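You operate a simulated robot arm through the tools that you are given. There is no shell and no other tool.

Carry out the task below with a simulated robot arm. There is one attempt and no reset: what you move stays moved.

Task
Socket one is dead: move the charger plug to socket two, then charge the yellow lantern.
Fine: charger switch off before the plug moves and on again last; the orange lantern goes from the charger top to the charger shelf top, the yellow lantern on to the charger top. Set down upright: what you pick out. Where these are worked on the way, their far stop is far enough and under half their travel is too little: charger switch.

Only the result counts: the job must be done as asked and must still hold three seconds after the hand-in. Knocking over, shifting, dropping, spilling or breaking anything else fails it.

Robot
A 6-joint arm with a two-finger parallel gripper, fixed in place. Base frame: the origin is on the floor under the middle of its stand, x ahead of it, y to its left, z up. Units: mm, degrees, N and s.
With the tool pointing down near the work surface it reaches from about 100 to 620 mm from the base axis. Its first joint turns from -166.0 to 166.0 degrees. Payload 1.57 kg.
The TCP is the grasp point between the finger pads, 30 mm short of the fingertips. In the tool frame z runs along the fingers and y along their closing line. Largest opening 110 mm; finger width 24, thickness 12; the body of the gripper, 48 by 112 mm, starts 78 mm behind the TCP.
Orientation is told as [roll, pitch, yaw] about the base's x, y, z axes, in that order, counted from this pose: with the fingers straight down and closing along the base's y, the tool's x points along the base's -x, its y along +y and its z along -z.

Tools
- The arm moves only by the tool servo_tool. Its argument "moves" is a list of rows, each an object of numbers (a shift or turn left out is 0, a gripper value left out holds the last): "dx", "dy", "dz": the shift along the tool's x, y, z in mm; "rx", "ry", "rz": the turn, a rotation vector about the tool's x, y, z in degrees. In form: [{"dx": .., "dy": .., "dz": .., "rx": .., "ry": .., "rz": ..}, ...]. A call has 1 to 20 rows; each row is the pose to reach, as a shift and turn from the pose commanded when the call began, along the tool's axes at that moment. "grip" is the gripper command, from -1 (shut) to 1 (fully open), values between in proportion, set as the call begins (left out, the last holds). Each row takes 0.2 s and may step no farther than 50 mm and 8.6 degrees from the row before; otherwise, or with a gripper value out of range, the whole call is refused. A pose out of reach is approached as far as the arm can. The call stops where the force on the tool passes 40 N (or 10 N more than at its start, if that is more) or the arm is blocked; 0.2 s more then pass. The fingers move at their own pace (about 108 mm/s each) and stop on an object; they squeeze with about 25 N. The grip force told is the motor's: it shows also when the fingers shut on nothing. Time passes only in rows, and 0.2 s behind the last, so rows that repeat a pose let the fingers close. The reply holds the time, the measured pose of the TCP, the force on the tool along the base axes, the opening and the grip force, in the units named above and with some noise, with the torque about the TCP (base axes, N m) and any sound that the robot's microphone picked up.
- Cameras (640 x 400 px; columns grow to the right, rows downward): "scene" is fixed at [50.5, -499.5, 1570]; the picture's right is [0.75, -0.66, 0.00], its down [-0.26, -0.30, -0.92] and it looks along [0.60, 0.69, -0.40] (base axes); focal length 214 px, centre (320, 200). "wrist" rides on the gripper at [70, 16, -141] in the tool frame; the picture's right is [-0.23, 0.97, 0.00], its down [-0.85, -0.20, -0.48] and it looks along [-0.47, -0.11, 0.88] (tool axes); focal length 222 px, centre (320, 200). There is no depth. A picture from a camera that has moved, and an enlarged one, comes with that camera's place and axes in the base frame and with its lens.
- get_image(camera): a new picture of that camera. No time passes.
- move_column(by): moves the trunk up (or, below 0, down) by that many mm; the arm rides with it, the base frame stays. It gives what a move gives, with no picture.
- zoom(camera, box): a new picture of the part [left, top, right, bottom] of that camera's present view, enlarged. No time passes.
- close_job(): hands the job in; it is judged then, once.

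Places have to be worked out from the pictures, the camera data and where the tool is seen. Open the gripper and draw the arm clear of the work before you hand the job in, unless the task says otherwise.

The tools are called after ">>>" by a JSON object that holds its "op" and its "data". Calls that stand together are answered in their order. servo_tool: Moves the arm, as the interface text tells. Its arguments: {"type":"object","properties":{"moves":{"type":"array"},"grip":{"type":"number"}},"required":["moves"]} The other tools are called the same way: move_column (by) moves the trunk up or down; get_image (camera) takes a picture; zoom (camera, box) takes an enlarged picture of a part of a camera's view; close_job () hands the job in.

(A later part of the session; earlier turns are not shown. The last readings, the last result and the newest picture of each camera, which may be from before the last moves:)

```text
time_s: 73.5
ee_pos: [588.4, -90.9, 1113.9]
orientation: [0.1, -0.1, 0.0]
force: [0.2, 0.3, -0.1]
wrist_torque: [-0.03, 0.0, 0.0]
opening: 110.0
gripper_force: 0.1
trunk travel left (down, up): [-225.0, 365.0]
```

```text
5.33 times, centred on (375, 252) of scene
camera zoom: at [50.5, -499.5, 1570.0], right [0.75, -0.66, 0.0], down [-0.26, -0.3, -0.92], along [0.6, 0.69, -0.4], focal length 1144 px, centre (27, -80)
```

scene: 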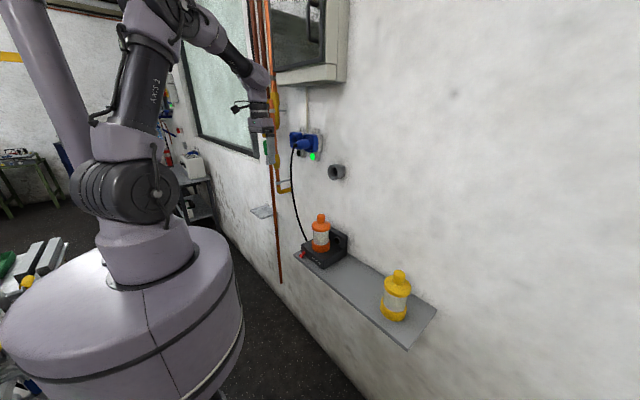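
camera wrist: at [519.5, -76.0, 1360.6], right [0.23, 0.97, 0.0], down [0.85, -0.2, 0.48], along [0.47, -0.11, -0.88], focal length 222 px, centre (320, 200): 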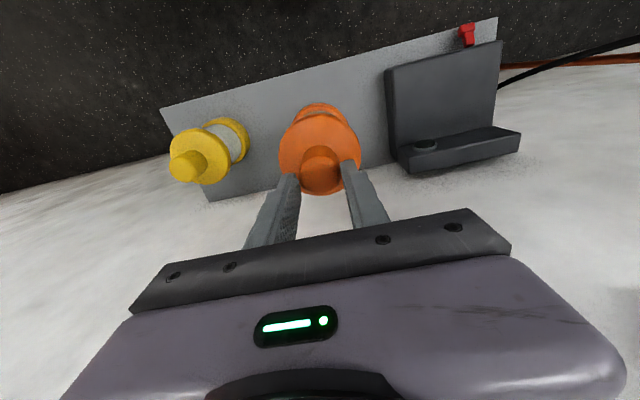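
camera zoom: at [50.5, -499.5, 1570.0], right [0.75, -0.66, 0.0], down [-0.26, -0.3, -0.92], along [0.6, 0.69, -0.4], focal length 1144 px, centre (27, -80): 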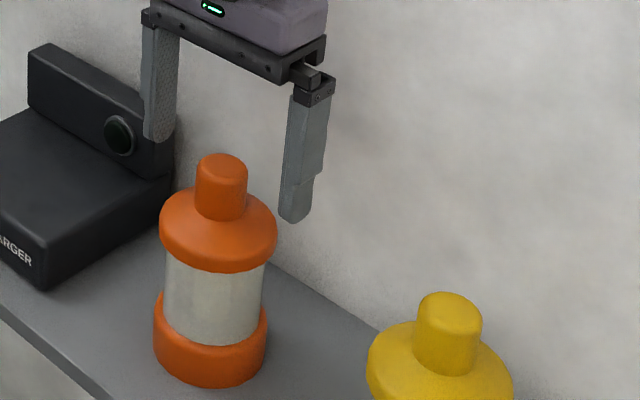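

Orange now stands upright on the shelf. I'll raise the gripper clear and look toward the yellow lantern.

>>> {"op": "servo_tool", "data": {"moves": [{"dz": -10}, {"dz": -30}, {"dz": -60}, {"dz": -90}, {"dz": -110}, {"dz": -110}]}}

>>> {"op": "get_image", "data": {"camera": "wrist"}}

>>> {"op": "zoom", "data": {"camera": "wrist", "box": [380, 0, 540, 180]}}

>>> {"op": "zoom", "data": {"camera": "wrist", "box": [150, 90, 370, 220]}}

```text
time_s: 74.9
ee_pos: [587.1, -89.7, 1224.7]
orientation: [0.0, -0.1, -0.1]
force: [0.0, 0.1, -0.2]
wrist_torque: [0.0, 0.0, 0.03]
opening: 110.0
gripper_force: 0.1
trunk travel left (down, up): [-225.0, 365.0]
```

```text
taken
camera wrist: at [517.4, -75.3, 1366.0], right [0.23, 0.97, 0.0], down [0.85, -0.2, 0.48], along [0.47, -0.11, -0.88], focal length 222 px, centre (320, 200)
```

wrist: 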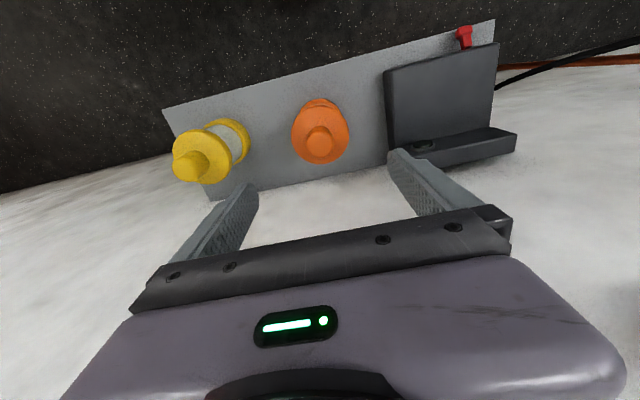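

```text
2.22 times, centred on (460, 90) of wrist
camera zoom: at [517.4, -75.3, 1366.0], right [0.23, 0.97, 0.0], down [0.85, -0.2, 0.48], along [0.47, -0.11, -0.88], focal length 494 px, centre (9, 444)
```

zoom: 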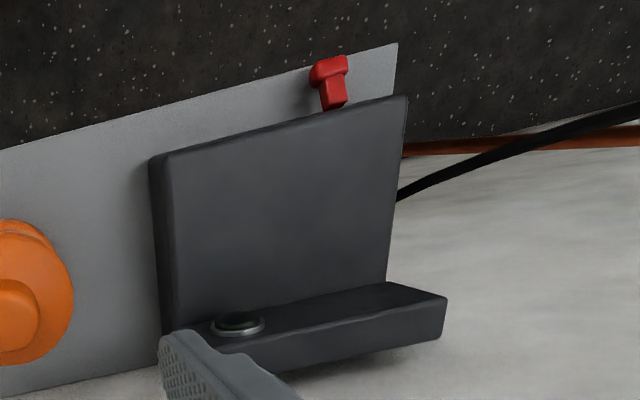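

```text
2.91 times, centred on (260, 155) of wrist
camera zoom: at [517.4, -75.3, 1366.0], right [0.23, 0.97, 0.0], down [0.85, -0.2, 0.48], along [0.47, -0.11, -0.88], focal length 646 px, centre (494, 331)
```

zoom: 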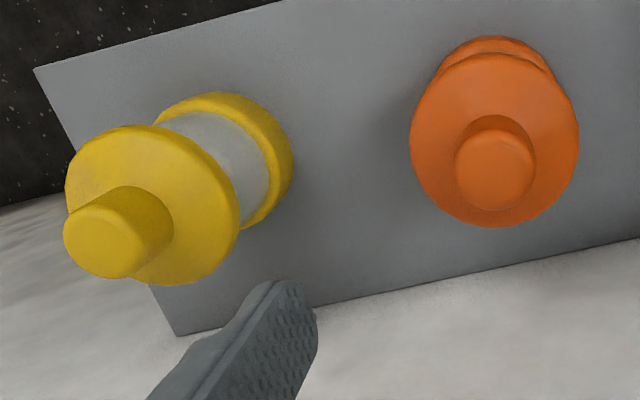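

The charger's top spans about x 534–658, y 30–190, ~51 mm above the shelf. Yellow's axis is near (578, -272.5), slightly beyond comfortable tool-down reach, so I'll approach with a 15° forward tilt and hover above its knob.

>>> {"op": "servo_tool", "data": {"moves": [{"dx": 2, "dy": -30, "dz": 0, "ry": -2.5}, {"dx": 5, "dy": -60, "dz": 5, "ry": -5}, {"dx": 8, "dy": -90, "dz": 10, "ry": -7.5}, {"dx": 10, "dy": -120, "dz": 15, "ry": -10}, {"dx": 13, "dy": -150, "dz": 22, "ry": -12.5}, {"dx": 16, "dy": -181, "dz": 28, "ry": -15}, {"dx": 16, "dy": -181, "dz": 28, "ry": -15}]}}

>>> {"op": "get_image", "data": {"camera": "wrist"}}

>>> {"op": "zoom", "data": {"camera": "scene", "box": [330, 190, 450, 330]}}

```text
time_s: 76.5
ee_pos: [571.4, -271.9, 1195.7]
orientation: [-0.1, -15.1, 0.1]
force: [1.0, 0.5, 0.1]
wrist_torque: [0.03, -0.03, 0.04]
opening: 110.1
gripper_force: 0.1
trunk travel left (down, up): [-225.0, 365.0]
```

```text
taken
camera wrist: at [467.5, -257.1, 1314.2], right [0.22, 0.97, 0.06], down [0.7, -0.2, 0.69], along [0.68, -0.11, -0.73], focal length 222 px, centre (320, 200)
```

wrist: 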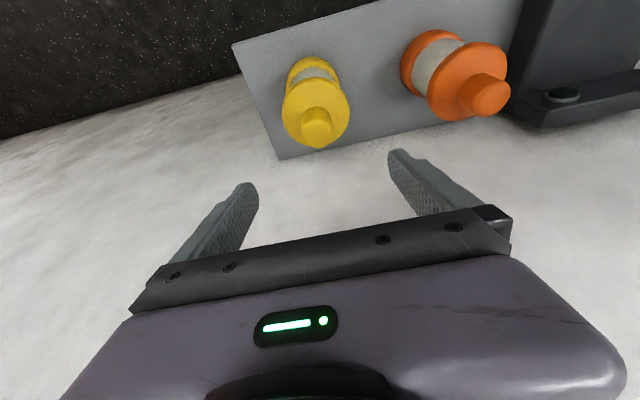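

```text
2.86 times, centred on (390, 260) of scene
camera zoom: at [50.5, -499.5, 1570.0], right [0.75, -0.66, 0.0], down [-0.26, -0.3, -0.92], along [0.6, 0.69, -0.4], focal length 613 px, centre (120, 29)
```

zoom: 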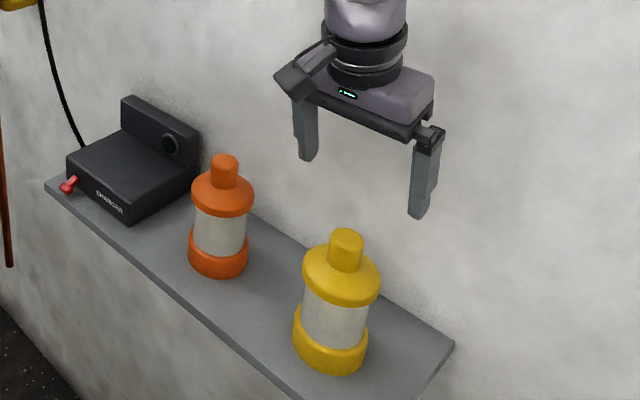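

Hovering above yellow with the tilt. Zooming in to centre on its knob.

>>> {"op": "zoom", "data": {"camera": "wrist", "box": [240, 40, 400, 180]}}

```text
2.86 times, centred on (320, 110) of wrist
camera zoom: at [467.5, -257.1, 1314.2], right [0.22, 0.97, 0.06], down [0.7, -0.2, 0.69], along [0.68, -0.11, -0.73], focal length 635 px, centre (320, 457)
```

zoom: 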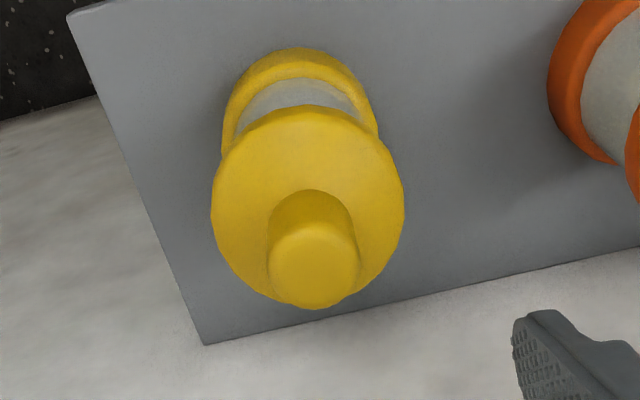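

Yellow's axis is about 1.9 mm toward +y of the tool. Because the knob grip slid on orange, I'll grip yellow around its wider flange (≈83 mm, rim z≈1030) with more finger length past it. First I descend to TCP z≈1100 and re-check centring.

>>> {"op": "servo_tool", "data": {"moves": [{"dx": 4, "dy": 1, "dz": 22}, {"dx": 8, "dy": 1.9, "dz": 45}, {"dx": 12, "dy": 1.9, "dz": 68}, {"dx": 15, "dy": 1.9, "dz": 86}, {"dx": 16.5, "dy": 1.9, "dz": 94.9}, {"dx": 16.5, "dy": 1.9, "dz": 94.9}]}}

>>> {"op": "zoom", "data": {"camera": "wrist", "box": [200, 70, 440, 240]}}

>>> {"op": "zoom", "data": {"camera": "scene", "box": [350, 210, 450, 340]}}

```text
time_s: 77.9
ee_pos: [582.3, -270.1, 1102.5]
orientation: [0.0, -15.1, -0.1]
force: [-0.4, -0.4, -0.3]
wrist_torque: [-0.01, 0.01, 0.01]
opening: 109.9
gripper_force: 0.1
trunk travel left (down, up): [-225.0, 365.0]
```

```text
2.35 times, centred on (320, 155) of wrist
camera zoom: at [477.5, -254.7, 1219.8], right [0.22, 0.97, 0.06], down [0.7, -0.2, 0.68], along [0.68, -0.11, -0.73], focal length 523 px, centre (320, 306)
```

zoom: 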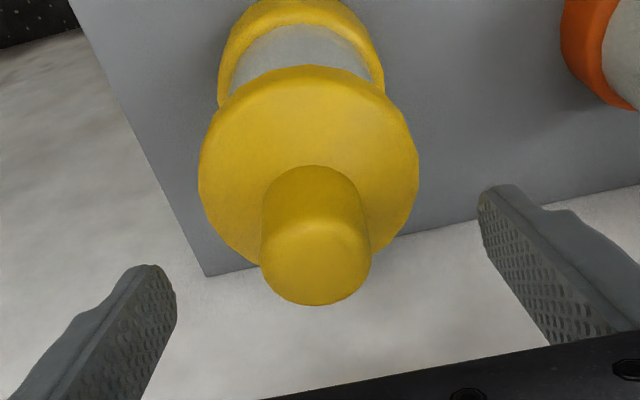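

```text
3.08 times, centred on (400, 275) of scene
camera zoom: at [50.5, -499.5, 1570.0], right [0.75, -0.66, 0.0], down [-0.26, -0.3, -0.92], along [0.6, 0.69, -0.4], focal length 660 px, centre (74, -31)
```

zoom: 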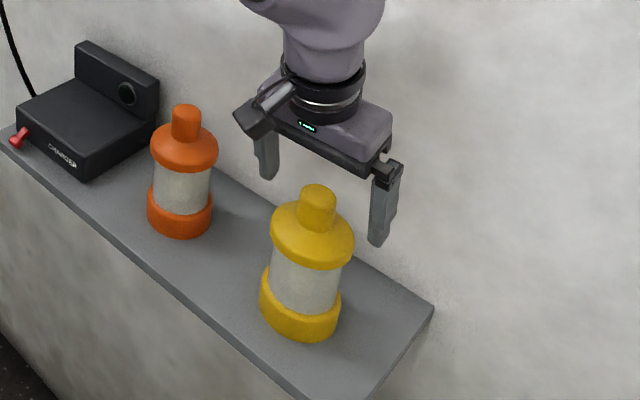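

Yellow is centred between the fingers within ~0.5 mm. I'll descend vertically to TCP z≈1025 so the pads are level with the flange rim.

>>> {"op": "servo_tool", "data": {"moves": [{"dx": 4, "dz": 15}, {"dx": 8, "dz": 30}, {"dx": 12, "dz": 45}, {"dx": 16, "dz": 60}, {"dx": 18.5, "dz": 69}, {"dx": 19.9, "dz": 74.4}, {"dx": 19.9, "dz": 74.4}]}}

>>> {"op": "zoom", "data": {"camera": "wrist", "box": [200, 70, 440, 240]}}

>>> {"op": "zoom", "data": {"camera": "scene", "box": [350, 230, 450, 340]}}

```text
time_s: 79.5
ee_pos: [580.9, -268.7, 1026.8]
orientation: [0.0, -15.2, -0.1]
force: [0.1, -0.7, 0.1]
wrist_torque: [0.0, 0.01, 0.0]
opening: 109.9
gripper_force: 0.0
trunk travel left (down, up): [-225.0, 365.0]
```

```text
2.35 times, centred on (320, 155) of wrist
camera zoom: at [476.9, -254.0, 1142.9], right [0.22, 0.97, 0.06], down [0.7, -0.2, 0.68], along [0.68, -0.11, -0.73], focal length 523 px, centre (320, 306)
```

zoom: 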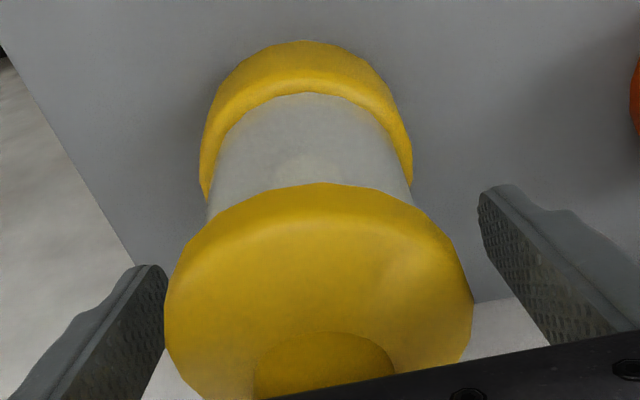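

```text
3.64 times, centred on (400, 285) of scene
camera zoom: at [50.5, -499.5, 1570.0], right [0.75, -0.66, 0.0], down [-0.26, -0.3, -0.92], along [0.6, 0.69, -0.4], focal length 780 px, centre (29, -109)
```

zoom: 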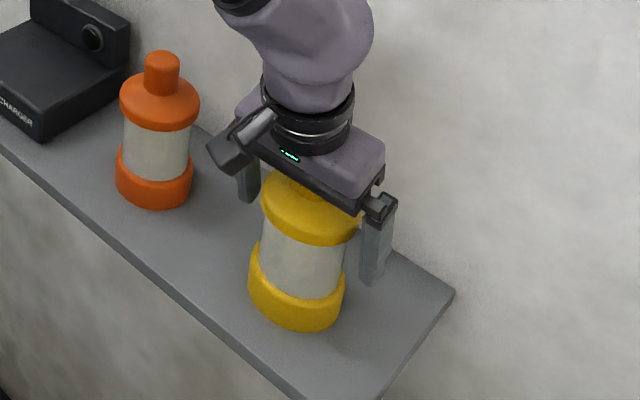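

The flange is centred between the fingers, no contact. Closing.

>>> {"op": "servo_tool", "data": {"grip": -1, "moves": [{"dz": 0}, {"dz": 0}, {"dz": 0}, {"dz": 0}]}}

>>> {"op": "zoom", "data": {"camera": "wrist", "box": [200, 70, 440, 240]}}

>>> {"op": "zoom", "data": {"camera": "scene", "box": [350, 230, 450, 340]}}

```text
time_s: 80.5
ee_pos: [580.8, -269.9, 1024.9]
orientation: [-0.1, -15.1, 0.1]
force: [-0.3, -1.3, -0.7]
wrist_torque: [0.14, -0.01, 0.01]
opening: 83.5
gripper_force: 25.0
trunk travel left (down, up): [-225.0, 365.0]
```

```text
2.35 times, centred on (320, 155) of wrist
camera zoom: at [477.0, -254.1, 1143.0], right [0.22, 0.97, 0.06], down [0.7, -0.2, 0.68], along [0.68, -0.11, -0.73], focal length 523 px, centre (320, 306)
```

zoom: 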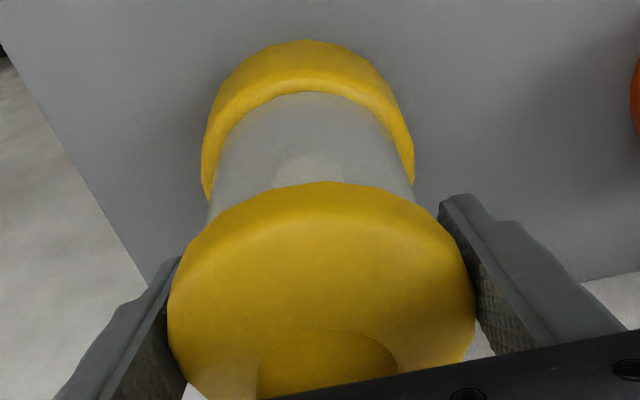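

```text
3.64 times, centred on (400, 285) of scene
camera zoom: at [50.5, -499.5, 1570.0], right [0.75, -0.66, 0.0], down [-0.26, -0.3, -0.92], along [0.6, 0.69, -0.4], focal length 780 px, centre (29, -109)
```

zoom: 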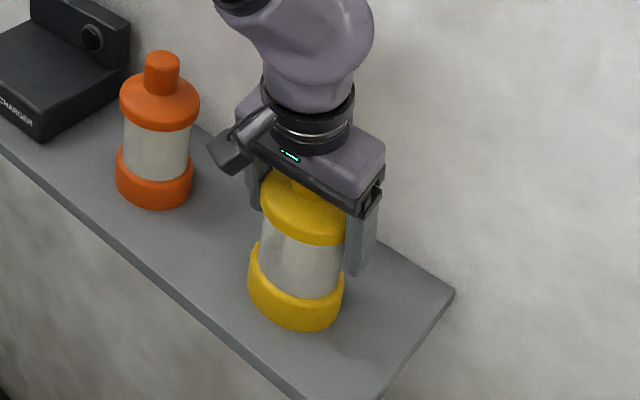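

Gripped at 83.5 mm. I'll lift slowly by 12 mm and check for slip in the wrist view.

>>> {"op": "servo_tool", "data": {"moves": [{"dx": -0.5, "dz": -2}, {"dx": -1, "dz": -4}, {"dx": -1.6, "dz": -6}, {"dx": -2.1, "dz": -8}, {"dx": -2.6, "dz": -10}, {"dx": -3.1, "dz": -11.6}, {"dx": -3.1, "dz": -11.6}]}}

>>> {"op": "zoom", "data": {"camera": "wrist", "box": [200, 70, 440, 240]}}

>>> {"op": "zoom", "data": {"camera": "scene", "box": [350, 230, 450, 340]}}

```text
time_s: 82.1
ee_pos: [581.3, -271.2, 1036.9]
orientation: [-0.1, -15.1, 0.0]
force: [0.3, -0.6, -4.2]
wrist_torque: [0.01, 0.01, 0.05]
opening: 83.4
gripper_force: 24.7
trunk travel left (down, up): [-225.0, 365.0]
```

```text
2.35 times, centred on (320, 155) of wrist
camera zoom: at [477.6, -254.7, 1154.4], right [0.22, 0.97, 0.06], down [0.7, -0.2, 0.68], along [0.68, -0.11, -0.73], focal length 523 px, centre (320, 306)
```

zoom: 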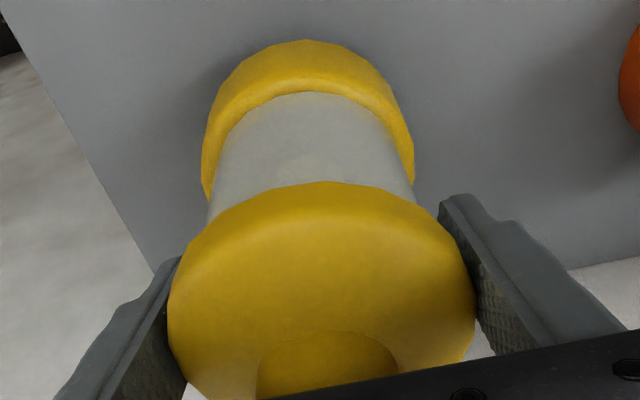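

```text
3.64 times, centred on (400, 285) of scene
camera zoom: at [50.5, -499.5, 1570.0], right [0.75, -0.66, 0.0], down [-0.26, -0.3, -0.92], along [0.6, 0.69, -0.4], focal length 780 px, centre (29, -109)
```

zoom: 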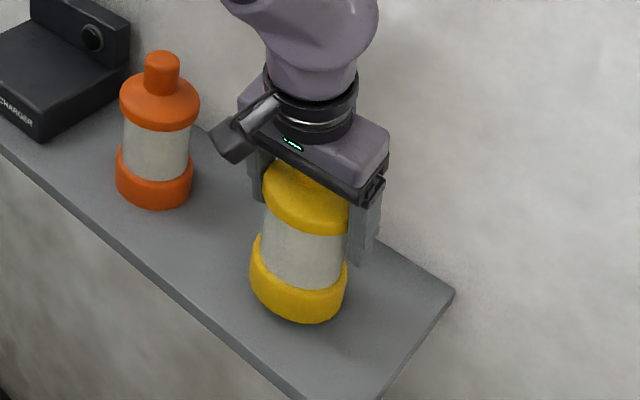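

No slip at all (identical wrist view, ~4 N load). I'll use the trunk to raise everything 190 mm so yellow clears the orange lantern's top.

>>> {"op": "move_column", "data": {"by": 190}}

>>> {"op": "zoom", "data": {"camera": "wrist", "box": [200, 70, 440, 240]}}

>>> {"op": "get_image", "data": {"camera": "scene"}}

```text
time_s: 84.2
ee_pos: [581.8, -269.4, 1224.9]
orientation: [0.0, -15.1, 0.0]
force: [0.6, 0.7, -3.2]
wrist_torque: [0.03, -0.01, 0.01]
opening: 83.3
gripper_force: 24.9
trunk travel left (down, up): [-415.0, 175.0]
```

```text
2.35 times, centred on (320, 155) of wrist
camera zoom: at [477.7, -254.7, 1344.1], right [0.22, 0.97, 0.06], down [0.7, -0.2, 0.68], along [0.68, -0.11, -0.73], focal length 523 px, centre (320, 306)
```

zoom: 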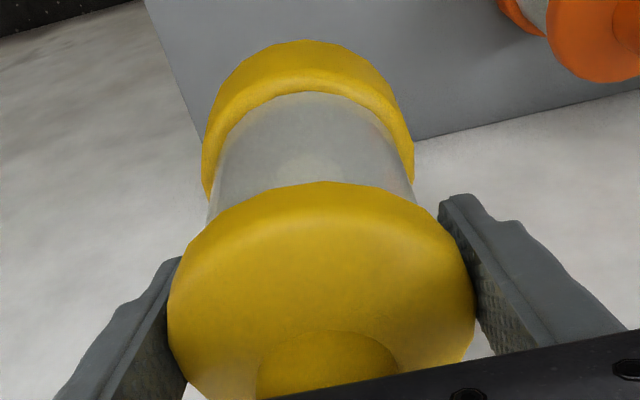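

```text
taken
```

scene: 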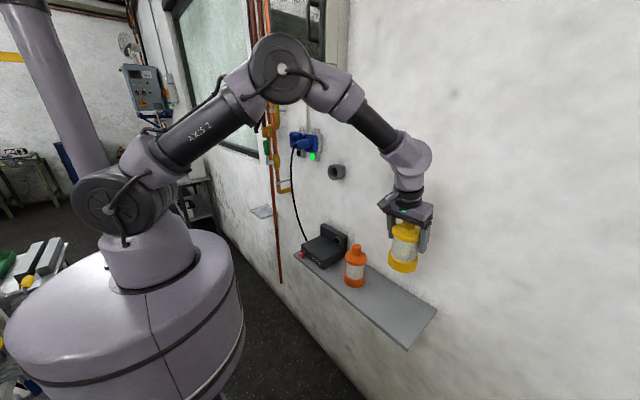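

Yellow hangs well above orange's top. I'll traverse +381 mm in y to over the charger, keeping the tilt.

>>> {"op": "servo_tool", "data": {"moves": [{"dy": 8}, {"dy": 20}, {"dy": 38}, {"dy": 60}, {"dy": 83}, {"dy": 106}, {"dy": 130}, {"dy": 154}, {"dy": 178}, {"dy": 202, "dx": -1, "dz": 0.3}, {"dy": 226, "dx": -2, "dz": 0.6}, {"dy": 250, "dx": -3, "dz": 0.8}, {"dy": 274, "dx": -4, "dz": 1}, {"dy": 298, "dx": -5, "dz": 1.3}, {"dy": 320, "dx": -6, "dz": 1.6}, {"dy": 340, "dx": -6.8, "dz": 1.8}, {"dy": 358, "dx": -6.8, "dz": 1.8}, {"dy": 371, "dx": -6.8, "dz": 1.8}, {"dy": 379, "dx": -6.8, "dz": 1.8}, {"dy": 381, "dx": -6.8, "dz": 1.8}]}}

>>> {"op": "get_image", "data": {"camera": "wrist"}}

>>> {"op": "zoom", "data": {"camera": "scene", "box": [270, 160, 390, 280]}}

```text
time_s: 88.4
ee_pos: [587.4, 111.8, 1226.5]
orientation: [0.1, -15.0, 0.0]
force: [-0.1, 1.4, -4.2]
wrist_torque: [-0.01, -0.01, -0.02]
opening: 83.1
gripper_force: 24.7
trunk travel left (down, up): [-415.0, 175.0]
```

```text
taken
camera wrist: at [483.8, 126.4, 1344.4], right [0.22, 0.97, 0.06], down [0.7, -0.2, 0.68], along [0.68, -0.11, -0.73], focal length 222 px, centre (320, 200)
```

wrist: 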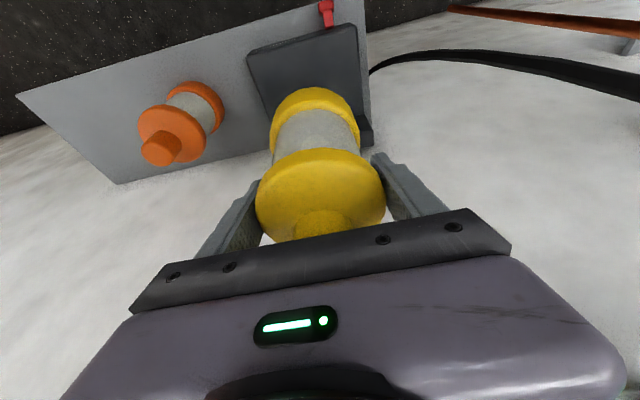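

```text
3.33 times, centred on (330, 220) of scene
camera zoom: at [50.5, -499.5, 1570.0], right [0.75, -0.66, 0.0], down [-0.26, -0.3, -0.92], along [0.6, 0.69, -0.4], focal length 715 px, centre (287, 133)
```

zoom: 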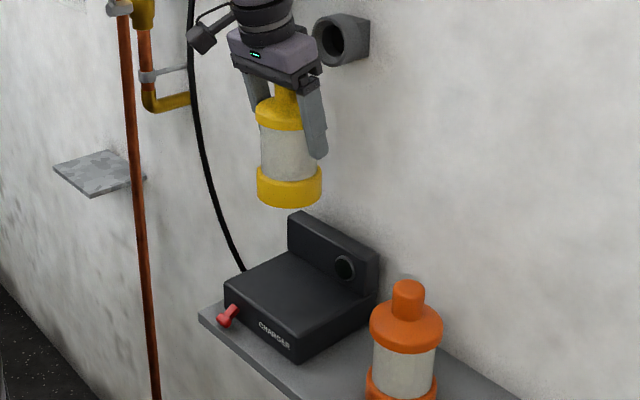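

Yellow is over the charger top. I'll lower the trunk 140 mm, stopping ~10 mm above the expected contact height.

>>> {"op": "move_column", "data": {"by": -140}}

>>> {"op": "zoom", "data": {"camera": "scene", "box": [290, 190, 370, 270]}}

>>> {"op": "get_image", "data": {"camera": "wrist"}}

```text
time_s: 90.0
ee_pos: [586.5, 111.1, 1087.0]
orientation: [0.0, -15.1, 0.0]
force: [0.7, 0.0, -3.5]
wrist_torque: [0.0, -0.01, 0.02]
opening: 83.2
gripper_force: 24.5
trunk travel left (down, up): [-275.0, 315.0]
```

```text
5.00 times, centred on (330, 230) of scene
camera zoom: at [50.5, -499.5, 1570.0], right [0.75, -0.66, 0.0], down [-0.26, -0.3, -0.92], along [0.6, 0.69, -0.4], focal length 1072 px, centre (270, 50)
```

zoom: 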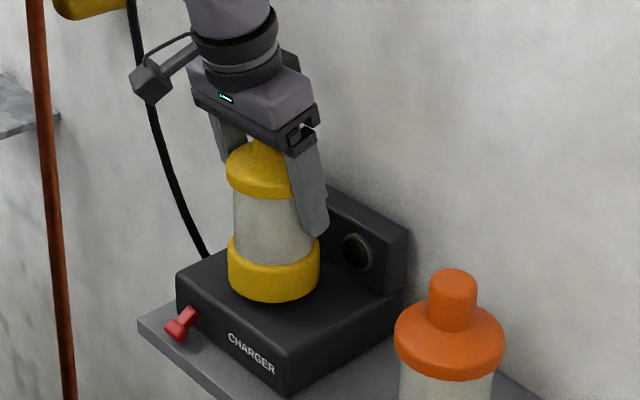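

```text
taken
camera wrist: at [483.8, 126.2, 1204.7], right [0.22, 0.97, 0.06], down [0.7, -0.2, 0.68], along [0.68, -0.11, -0.73], focal length 222 px, centre (320, 200)
```

wrist: 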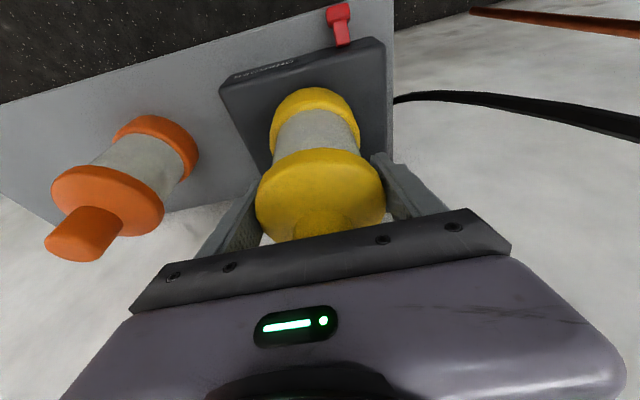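

Well centred over the charger. Lowering in small steps and watching for contact.

>>> {"op": "servo_tool", "data": {"moves": [{"dx": 0.4, "dz": 1.5}, {"dx": 0.8, "dz": 3}, {"dx": 1.2, "dz": 4.5}, {"dx": 1.55, "dz": 5.8}, {"dx": 1.55, "dz": 5.8}]}}

```text
time_s: 91.2
ee_pos: [587.2, 110.5, 1080.5]
orientation: [0.1, -15.1, 0.0]
force: [-0.6, -0.2, -3.7]
wrist_torque: [0.01, -0.01, 0.01]
opening: 83.1
gripper_force: 24.9
trunk travel left (down, up): [-275.0, 315.0]
```

Still hanging freely at z≈1080.5. Continuing down in ~1 mm steps.

>>> {"op": "servo_tool", "data": {"moves": [{"dx": 0.26, "dz": 1}, {"dx": 0.52, "dz": 1.9}, {"dx": 0.78, "dz": 2.9}, {"dx": 0.78, "dz": 2.9}]}}

```text
time_s: 92.2
ee_pos: [588.6, 110.2, 1076.2]
orientation: [0.0, -15.2, 0.0]
force: [0.2, 0.8, -3.4]
wrist_torque: [-0.02, 0.01, -0.01]
opening: 83.2
gripper_force: 24.7
trunk travel left (down, up): [-275.0, 315.0]
```

No contact yet at z≈1076–1077. Continuing with 1 mm steps.

>>> {"op": "servo_tool", "data": {"moves": [{"dx": 0.26, "dz": 1}, {"dx": 0.52, "dz": 1.9}, {"dx": 0.52, "dz": 1.9}]}}

>>> {"op": "zoom", "data": {"camera": "scene", "box": [300, 225, 360, 270]}}

```text
time_s: 93.0
ee_pos: [588.8, 110.3, 1075.7]
orientation: [-0.1, -15.1, 0.0]
force: [0.4, -0.3, -2.7]
wrist_torque: [0.04, -0.02, 0.01]
opening: 83.2
gripper_force: 24.9
trunk travel left (down, up): [-275.0, 315.0]
```

```text
8.89 times, centred on (330, 248) of scene
camera zoom: at [50.5, -499.5, 1570.0], right [0.75, -0.66, 0.0], down [-0.26, -0.3, -0.92], along [0.6, 0.69, -0.4], focal length 1906 px, centre (231, -222)
```

zoom: 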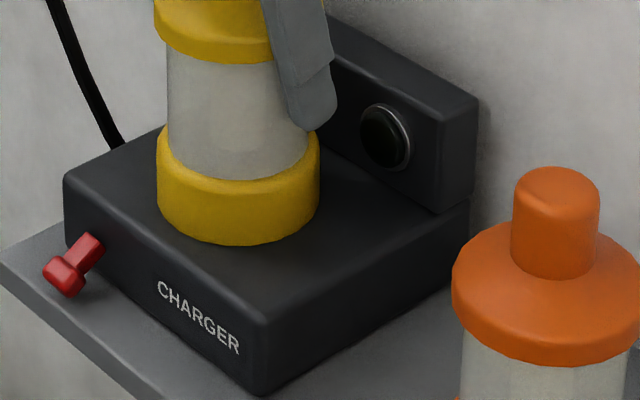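

Nearly touching (−2.7 N). Another 1–2 mm.

>>> {"op": "servo_tool", "data": {"moves": [{"dx": 0.26, "dz": 1}, {"dx": 0.4, "dz": 1.5}, {"dx": 0.4, "dz": 1.5}]}}

```text
time_s: 93.8
ee_pos: [587.7, 110.5, 1074.8]
orientation: [0.1, -15.1, 0.0]
force: [1.0, -3.9, 12.6]
wrist_torque: [-0.14, 0.54, 0.12]
opening: 83.5
gripper_force: 25.0
trunk travel left (down, up): [-275.0, 315.0]
```

Contact made (12.6 N up). I'll ease back slightly to a light contact, then open the gripper.

>>> {"op": "servo_tool", "data": {"moves": [{"dx": -0.15, "dz": -0.6}, {"dx": -0.2, "dz": -0.7}, {"dx": -0.2, "dz": -0.7}]}}

>>> {"op": "servo_tool", "data": {"grip": 1, "moves": [{"dz": 0}, {"dz": 0}, {"dz": 0}, {"dz": 0}]}}

>>> {"op": "zoom", "data": {"camera": "scene", "box": [290, 190, 370, 270]}}

>>> {"op": "zoom", "data": {"camera": "wrist", "box": [200, 0, 440, 240]}}

```text
time_s: 94.7
ee_pos: [587.9, 111.6, 1074.9]
orientation: [0.1, -15.1, 0.0]
force: [1.0, -2.6, 6.1]
wrist_torque: [0.13, -0.21, -0.07]
opening: 83.2
gripper_force: 24.9
trunk travel left (down, up): [-275.0, 315.0]
```

```text
time_s: 95.7
ee_pos: [587.7, 111.7, 1074.2]
orientation: [-0.1, -15.1, 0.0]
force: [-0.3, 0.5, 0.0]
wrist_torque: [-0.02, 0.01, 0.0]
opening: 109.8
gripper_force: 0.0
trunk travel left (down, up): [-275.0, 315.0]
```

```text
5.00 times, centred on (330, 230) of scene
camera zoom: at [50.5, -499.5, 1570.0], right [0.75, -0.66, 0.0], down [-0.26, -0.3, -0.92], along [0.6, 0.69, -0.4], focal length 1072 px, centre (270, 50)
```

zoom: 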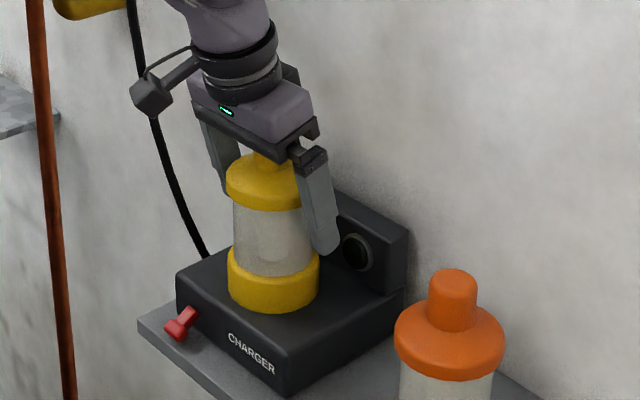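

```text
1.67 times, centred on (320, 120) of wrist
camera zoom: at [483.8, 126.6, 1192.9], right [0.22, 0.97, 0.06], down [0.7, -0.2, 0.68], along [0.68, -0.11, -0.73], focal length 370 px, centre (320, 333)
```

zoom: 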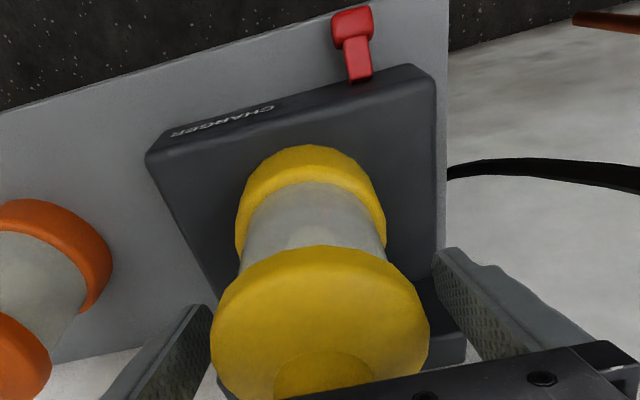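

Yellow is released and standing on the charger. I'll raise straight up with the trunk so the fingers leave without touching it.

>>> {"op": "move_column", "data": {"by": 150}}

>>> {"op": "get_image", "data": {"camera": "wrist"}}

>>> {"op": "zoom", "data": {"camera": "scene", "box": [280, 180, 400, 300]}}

```text
time_s: 97.4
ee_pos: [588.0, 111.6, 1223.8]
orientation: [0.0, -15.2, 0.0]
force: [0.3, -0.2, -0.2]
wrist_torque: [0.02, 0.02, 0.02]
opening: 109.9
gripper_force: 0.0
trunk travel left (down, up): [-425.0, 165.0]
```

```text
taken
camera wrist: at [483.9, 126.6, 1342.7], right [0.22, 0.97, 0.06], down [0.7, -0.2, 0.68], along [0.68, -0.11, -0.73], focal length 222 px, centre (320, 200)
```

wrist: 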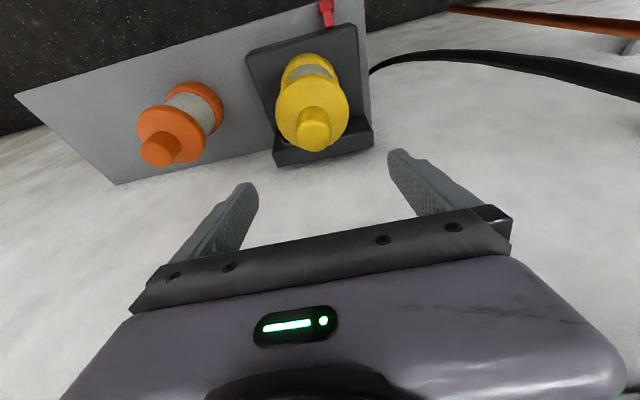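

```text
3.33 times, centred on (340, 240) of scene
camera zoom: at [50.5, -499.5, 1570.0], right [0.75, -0.66, 0.0], down [-0.26, -0.3, -0.92], along [0.6, 0.69, -0.4], focal length 715 px, centre (253, 67)
```

zoom: 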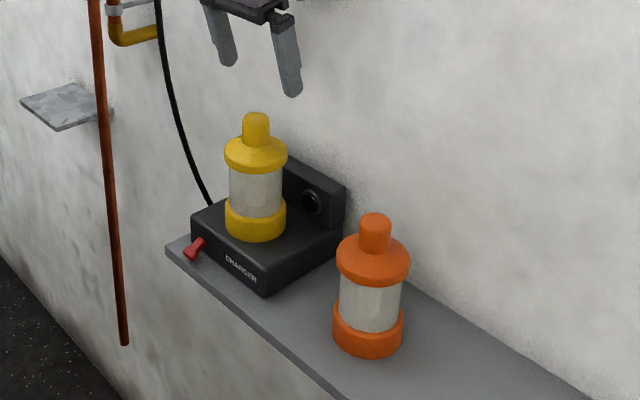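

Yellow stands upright on the charger and orange on the shelf. Last step is the switch. The lowered knob is near (505, 153.5, 946); I'll back off in x, reduce the tilt to 10°, narrow the opening to ~60 mm, and go down in front of the lever to grip it from above.

>>> {"op": "servo_tool", "data": {"grip": 0.1, "moves": [{"dx": 16, "dy": 0, "dz": -4.3}, {"dx": 40, "dy": 5, "dz": -10.7, "ry": 1}, {"dx": 65, "dy": 15, "dz": -17.4, "ry": 2}, {"dx": 83, "dy": 30, "dz": -22, "ry": 4}, {"dx": 83, "dy": 42, "dz": -22, "ry": 5}, {"dx": 83, "dy": 42, "dz": -22, "ry": 5}]}}

>>> {"op": "move_column", "data": {"by": -215}}

>>> {"op": "get_image", "data": {"camera": "wrist"}}

>>> {"op": "zoom", "data": {"camera": "scene", "box": [270, 190, 370, 265]}}

```text
time_s: 98.8
ee_pos: [503.8, 152.8, 1222.9]
orientation: [0.0, -10.1, 0.0]
force: [0.6, 0.3, 0.3]
wrist_torque: [0.01, 0.05, -0.02]
opening: 60.5
gripper_force: 0.0
trunk travel left (down, up): [-425.0, 165.0]
```

```text
time_s: 101.1
ee_pos: [501.6, 152.5, 1008.8]
orientation: [0.0, -10.2, 0.0]
force: [-0.5, 0.7, -0.2]
wrist_torque: [0.0, -0.01, -0.02]
opening: 60.4
gripper_force: 0.1
trunk travel left (down, up): [-210.0, 380.0]
```

```text
taken
camera wrist: at [409.2, 168.2, 1135.8], right [0.22, 0.97, 0.04], down [0.76, -0.2, 0.62], along [0.61, -0.11, -0.78], focal length 222 px, centre (320, 200)
```

wrist: 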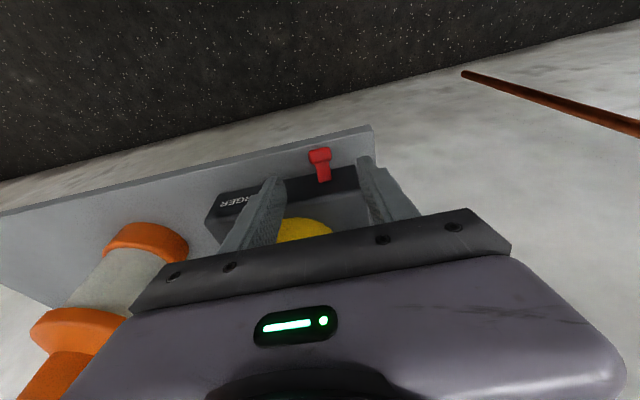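

```text
5.33 times, centred on (320, 228) of scene
camera zoom: at [50.5, -499.5, 1570.0], right [0.75, -0.66, 0.0], down [-0.26, -0.3, -0.92], along [0.6, 0.69, -0.4], focal length 1144 px, centre (320, 53)
```

zoom: 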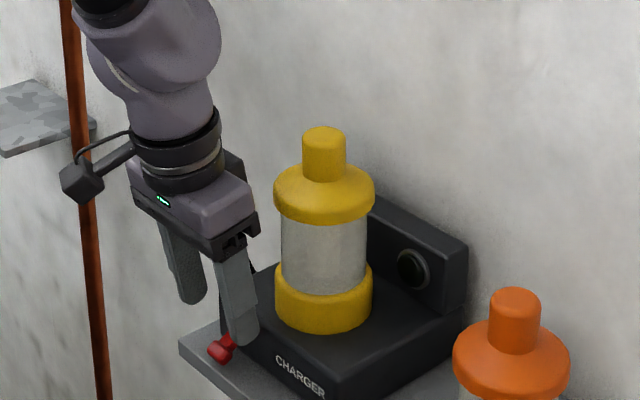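

The knob is visible between the fingertips. Zooming in to check alignment before descending.

>>> {"op": "zoom", "data": {"camera": "wrist", "box": [250, 120, 390, 210]}}

>>> {"op": "zoom", "data": {"camera": "scene", "box": [286, 230, 334, 266]}}

```text
4.44 times, centred on (320, 165) of wrist
camera zoom: at [409.2, 168.2, 1135.8], right [0.22, 0.97, 0.04], down [0.76, -0.2, 0.62], along [0.61, -0.11, -0.78], focal length 987 px, centre (320, 356)
```

zoom: 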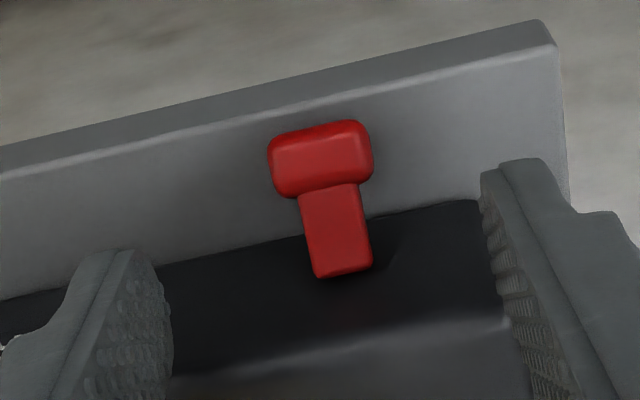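

```text
11.11 times, centred on (310, 248) of scene
camera zoom: at [50.5, -499.5, 1570.0], right [0.75, -0.66, 0.0], down [-0.26, -0.3, -0.92], along [0.6, 0.69, -0.4], focal length 2383 px, centre (431, -333)
```

zoom: 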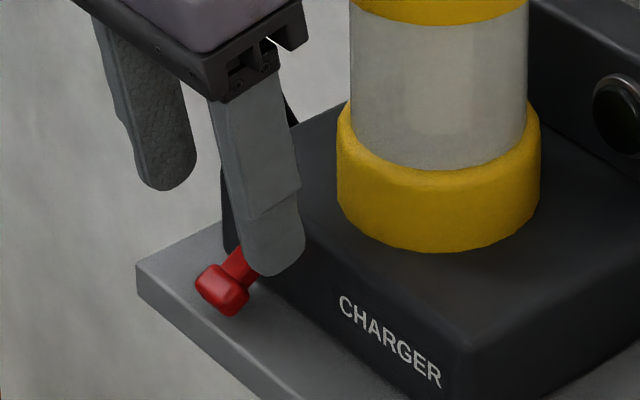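

The knob (≈21 mm wide) is centred ~1.7 mm toward +y; its centre is near (505, 154, 941). I'll descend in two stages so the fingertips straddle it, stopping ~8–10 mm above the shelf.

>>> {"op": "servo_tool", "data": {"moves": [{"dx": 1.5, "dy": 1, "dz": 10}, {"dx": 3, "dy": 1.7, "dz": 20}, {"dx": 4.5, "dy": 1.7, "dz": 30}, {"dx": 5.9, "dy": 1.7, "dz": 39}, {"dx": 5.9, "dy": 1.7, "dz": 39}]}}

>>> {"op": "zoom", "data": {"camera": "wrist", "box": [250, 120, 390, 210]}}

>>> {"op": "zoom", "data": {"camera": "scene", "box": [286, 230, 334, 266]}}

```text
time_s: 102.3
ee_pos: [502.9, 154.7, 970.1]
orientation: [0.0, -10.1, 0.0]
force: [-1.0, -0.9, -0.6]
wrist_torque: [0.0, -0.01, 0.01]
opening: 60.3
gripper_force: 0.1
trunk travel left (down, up): [-210.0, 380.0]
```

```text
4.44 times, centred on (320, 165) of wrist
camera zoom: at [410.6, 170.6, 1096.3], right [0.22, 0.97, 0.04], down [0.76, -0.2, 0.62], along [0.61, -0.11, -0.78], focal length 987 px, centre (320, 356)
```

zoom: 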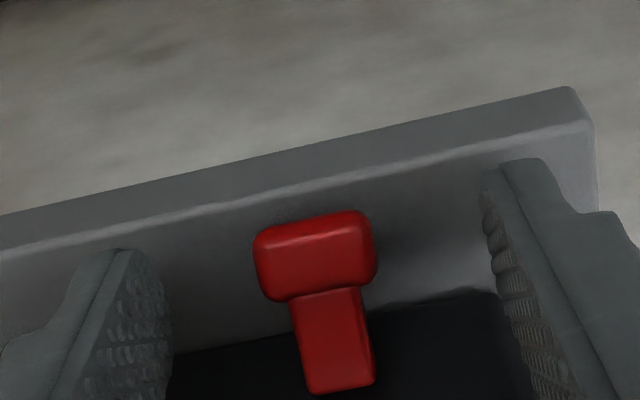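

```text
11.11 times, centred on (310, 248) of scene
camera zoom: at [50.5, -499.5, 1570.0], right [0.75, -0.66, 0.0], down [-0.26, -0.3, -0.92], along [0.6, 0.69, -0.4], focal length 2383 px, centre (431, -333)
```

zoom: 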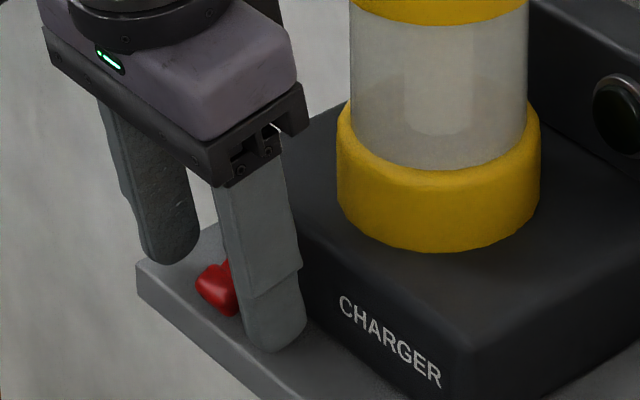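

Tips are at z≈940 beside the knob and aligned. I'll go down the last 9 mm and close on the knob.

>>> {"op": "servo_tool", "data": {"moves": [{"dx": 0.8, "dy": -0.5, "dz": 4.5}, {"dx": 1.6, "dy": -0.5, "dz": 8.9}, {"dx": 1.6, "dy": -0.5, "dz": 8.9}]}}

>>> {"op": "servo_tool", "data": {"grip": -1, "moves": [{"dz": 0}, {"dz": 0}, {"dz": 0}, {"dz": 0}]}}

>>> {"op": "zoom", "data": {"camera": "wrist", "box": [250, 120, 390, 210]}}

>>> {"op": "zoom", "data": {"camera": "scene", "box": [286, 230, 334, 266]}}

```text
time_s: 103.1
ee_pos: [503.1, 154.1, 961.5]
orientation: [0.0, -10.1, 0.0]
force: [1.5, 0.0, 11.6]
wrist_torque: [-0.41, -0.02, 0.09]
opening: 60.2
gripper_force: 0.1
trunk travel left (down, up): [-210.0, 380.0]
```

```text
time_s: 104.1
ee_pos: [502.3, 155.9, 960.7]
orientation: [0.1, -10.3, 0.0]
force: [-5.0, 9.0, 12.2]
wrist_torque: [0.28, -0.07, 0.08]
opening: 21.9
gripper_force: 34.6
trunk travel left (down, up): [-210.0, 380.0]
```

```text
4.44 times, centred on (320, 165) of wrist
camera zoom: at [409.1, 170.1, 1087.7], right [0.22, 0.97, 0.04], down [0.76, -0.2, 0.62], along [0.61, -0.11, -0.78], focal length 987 px, centre (320, 356)
```

zoom: 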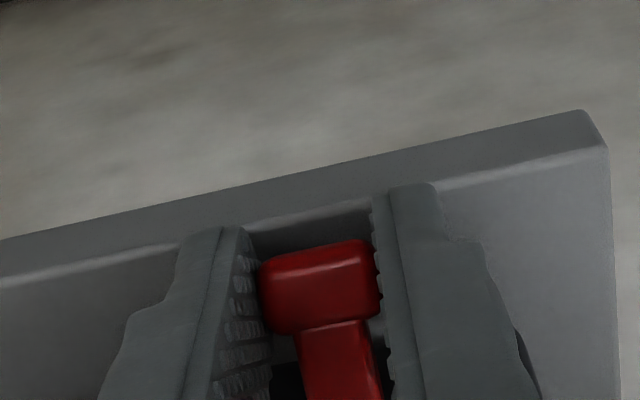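

```text
11.11 times, centred on (310, 248) of scene
camera zoom: at [50.5, -499.5, 1570.0], right [0.75, -0.66, 0.0], down [-0.26, -0.3, -0.92], along [0.6, 0.69, -0.4], focal length 2383 px, centre (431, -333)
```

zoom: 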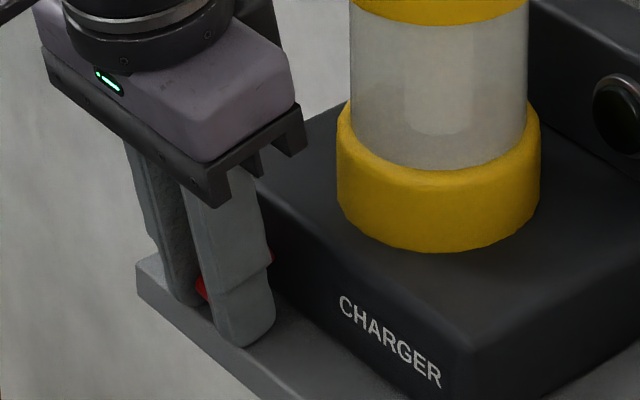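

The fingertips lightly touched the shelf (12 N, so the shelf top is ≈931), and the knob is now held at 22 mm. I'll lift along the lever's arc to swing it up.

>>> {"op": "servo_tool", "data": {"moves": [{"dx": 0.16, "dz": -3.1}, {"dx": 0.23, "dz": -6.1}, {"dx": 0.19, "dz": -9.2}, {"dx": -0.14, "dz": -12.2}, {"dx": -0.66, "dz": -15.1}, {"dx": -1.58, "dz": -18}]}}

>>> {"op": "zoom", "data": {"camera": "wrist", "box": [250, 120, 390, 210]}}

>>> {"op": "zoom", "data": {"camera": "scene", "box": [286, 230, 334, 266]}}

```text
time_s: 105.5
ee_pos: [502.0, 155.8, 977.0]
orientation: [-0.1, -10.0, 0.0]
force: [-3.2, 10.0, -23.6]
wrist_torque: [0.26, 0.68, 0.07]
opening: 21.9
gripper_force: 35.4
trunk travel left (down, up): [-210.0, 380.0]
```

```text
4.44 times, centred on (320, 165) of wrist
camera zoom: at [409.5, 170.3, 1103.9], right [0.22, 0.97, 0.04], down [0.76, -0.2, 0.62], along [0.61, -0.11, -0.78], focal length 987 px, centre (320, 356)
```

zoom: 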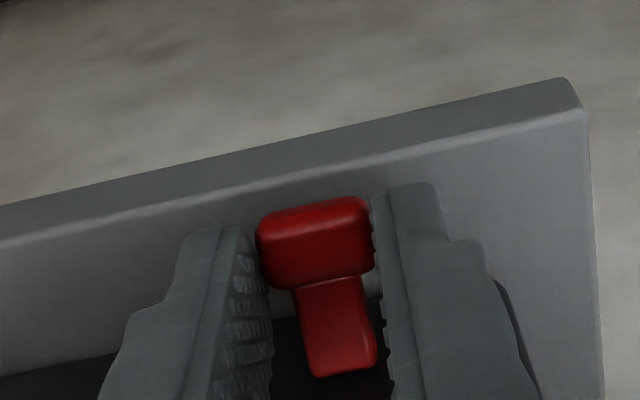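

```text
11.11 times, centred on (310, 248) of scene
camera zoom: at [50.5, -499.5, 1570.0], right [0.75, -0.66, 0.0], down [-0.26, -0.3, -0.92], along [0.6, 0.69, -0.4], focal length 2383 px, centre (431, -333)
```

zoom: 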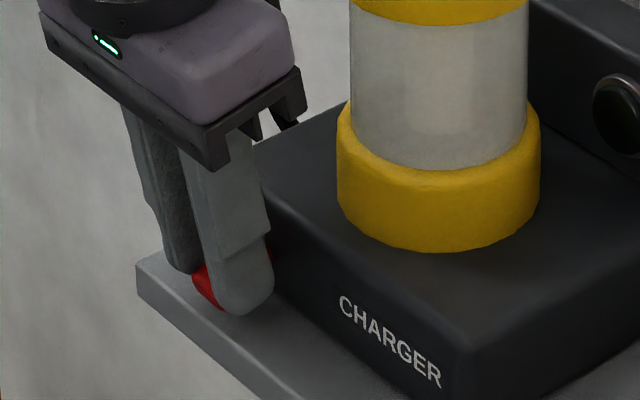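

The lever barely moved: the pads slid up the knob at ~24 N. I'll open the fingers and look at where the lever is now.

>>> {"op": "servo_tool", "data": {"grip": 0.1, "moves": [{"dx": -3, "dz": -18}, {"dx": -5, "dz": -28}, {"dx": -7, "dz": -38}, {"dx": -7, "dz": -38}]}}

>>> {"op": "zoom", "data": {"camera": "wrist", "box": [250, 120, 390, 210]}}

>>> {"op": "zoom", "data": {"camera": "scene", "box": [286, 230, 334, 266]}}

```text
time_s: 106.5
ee_pos: [502.7, 153.0, 1015.1]
orientation: [0.0, -10.2, 0.0]
force: [0.6, 1.3, 0.0]
wrist_torque: [-0.01, 0.01, -0.06]
opening: 60.5
gripper_force: 0.0
trunk travel left (down, up): [-210.0, 380.0]
```

```text
4.44 times, centred on (320, 165) of wrist
camera zoom: at [409.2, 169.2, 1143.1], right [0.22, 0.97, 0.04], down [0.76, -0.2, 0.62], along [0.61, -0.11, -0.78], focal length 987 px, centre (320, 356)
```

zoom: 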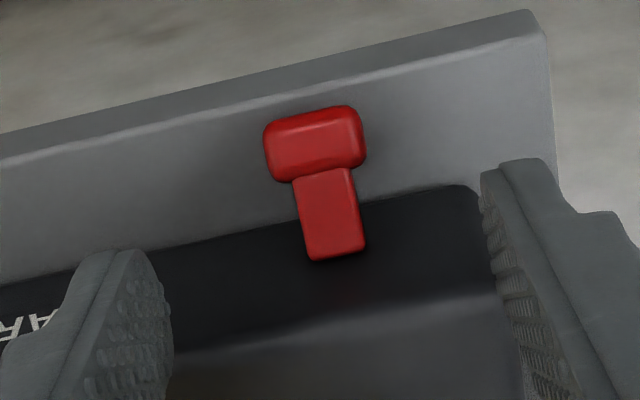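

```text
11.11 times, centred on (310, 248) of scene
camera zoom: at [50.5, -499.5, 1570.0], right [0.75, -0.66, 0.0], down [-0.26, -0.3, -0.92], along [0.6, 0.69, -0.4], focal length 2383 px, centre (431, -333)
```

zoom: 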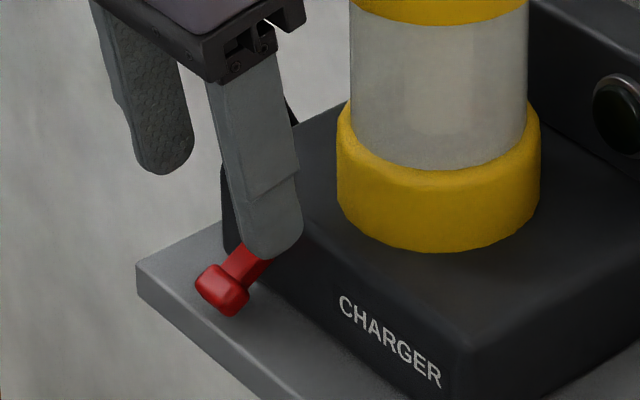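

The lever sprang back to its lower stop: side friction alone (~24 N) isn't enough. I'll raise the tool out of the way and inspect the gap beneath the knob closely.

>>> {"op": "servo_tool", "data": {"moves": [{"dx": 10, "dz": -20}, {"dx": 20, "dz": -45}, {"dx": 30, "dz": -70}]}}

>>> {"op": "zoom", "data": {"camera": "scene", "box": [292, 244, 312, 260]}}

>>> {"op": "zoom", "data": {"camera": "wrist", "box": [290, 100, 370, 160]}}

```text
time_s: 107.3
ee_pos: [460.4, 154.7, 1079.7]
orientation: [0.0, -10.2, -0.1]
force: [-0.4, 0.1, -0.1]
wrist_torque: [-0.01, -0.01, -0.01]
opening: 60.3
gripper_force: 0.1
trunk travel left (down, up): [-210.0, 380.0]
```

```text
16.00 times, centred on (302, 252) of scene
camera zoom: at [50.5, -499.5, 1570.0], right [0.75, -0.66, 0.0], down [-0.26, -0.3, -0.92], along [0.6, 0.69, -0.4], focal length 3432 px, centre (608, -632)
```

zoom: 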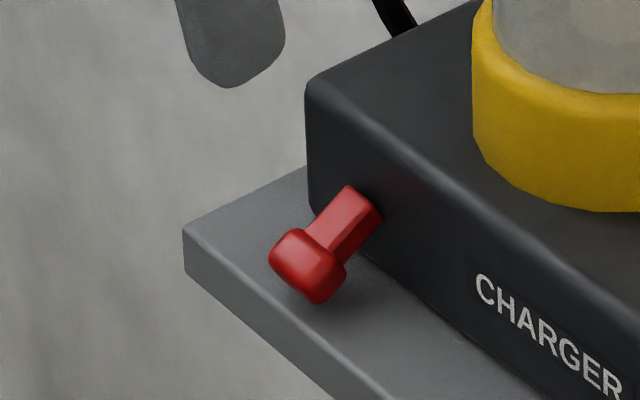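

```text
6.67 times, centred on (330, 130) of wrist
camera zoom: at [365.8, 169.6, 1206.6], right [0.22, 0.97, 0.04], down [0.76, -0.2, 0.62], along [0.61, -0.11, -0.78], focal length 1481 px, centre (253, 667)
```

zoom: 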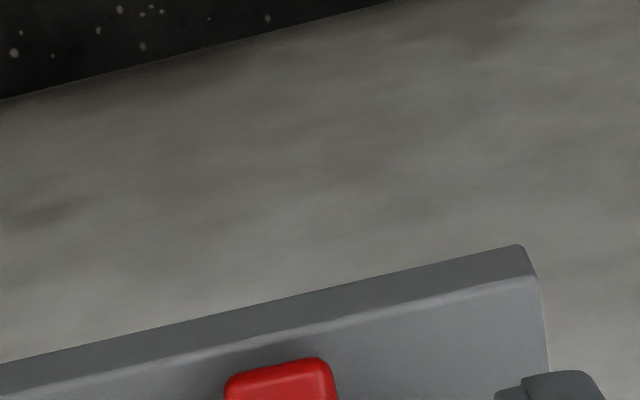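

The lever pivots near (534, 957) with the knob centre near (509, 945); it needs more torque than a vertical friction pull gave. I'll try pulling exactly perpendicular to the lever from its outer end, with the tool pitched ~28°. To keep the wrist away from its singular posture I first raise the arm 200 mm and drop the trunk by the same amount.

>>> {"op": "servo_tool", "data": {"moves": [{"dx": -7, "dz": -40}, {"dx": -14, "dz": -80}, {"dx": -21, "dz": -120}, {"dx": -28, "dz": -160}, {"dx": -35, "dz": -197}, {"dx": -35, "dz": -197}]}}

>>> {"op": "move_column", "data": {"by": -200}}

>>> {"op": "get_image", "data": {"camera": "scene"}}

```text
time_s: 108.7
ee_pos: [459.7, 152.4, 1280.8]
orientation: [0.0, -10.1, -0.1]
force: [0.0, 0.3, 0.4]
wrist_torque: [-0.04, 0.02, 0.0]
opening: 60.4
gripper_force: 0.1
trunk travel left (down, up): [-210.0, 380.0]
```

```text
time_s: 110.9
ee_pos: [459.8, 151.8, 1080.3]
orientation: [0.0, -10.1, 0.0]
force: [0.0, 0.2, 0.0]
wrist_torque: [-0.02, 0.0, -0.02]
opening: 60.6
gripper_force: 0.0
trunk travel left (down, up): [-10.0, 580.0]
```

```text
taken
```

scene: 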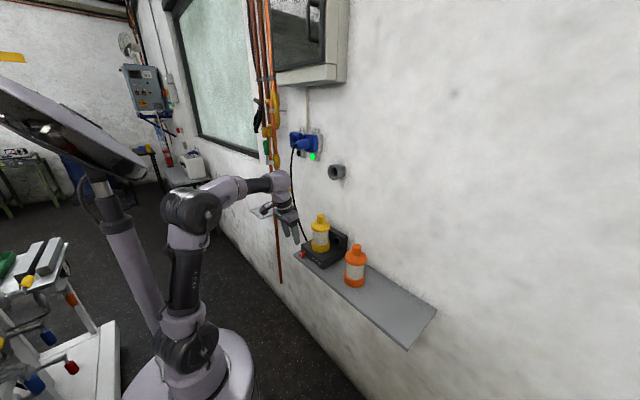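

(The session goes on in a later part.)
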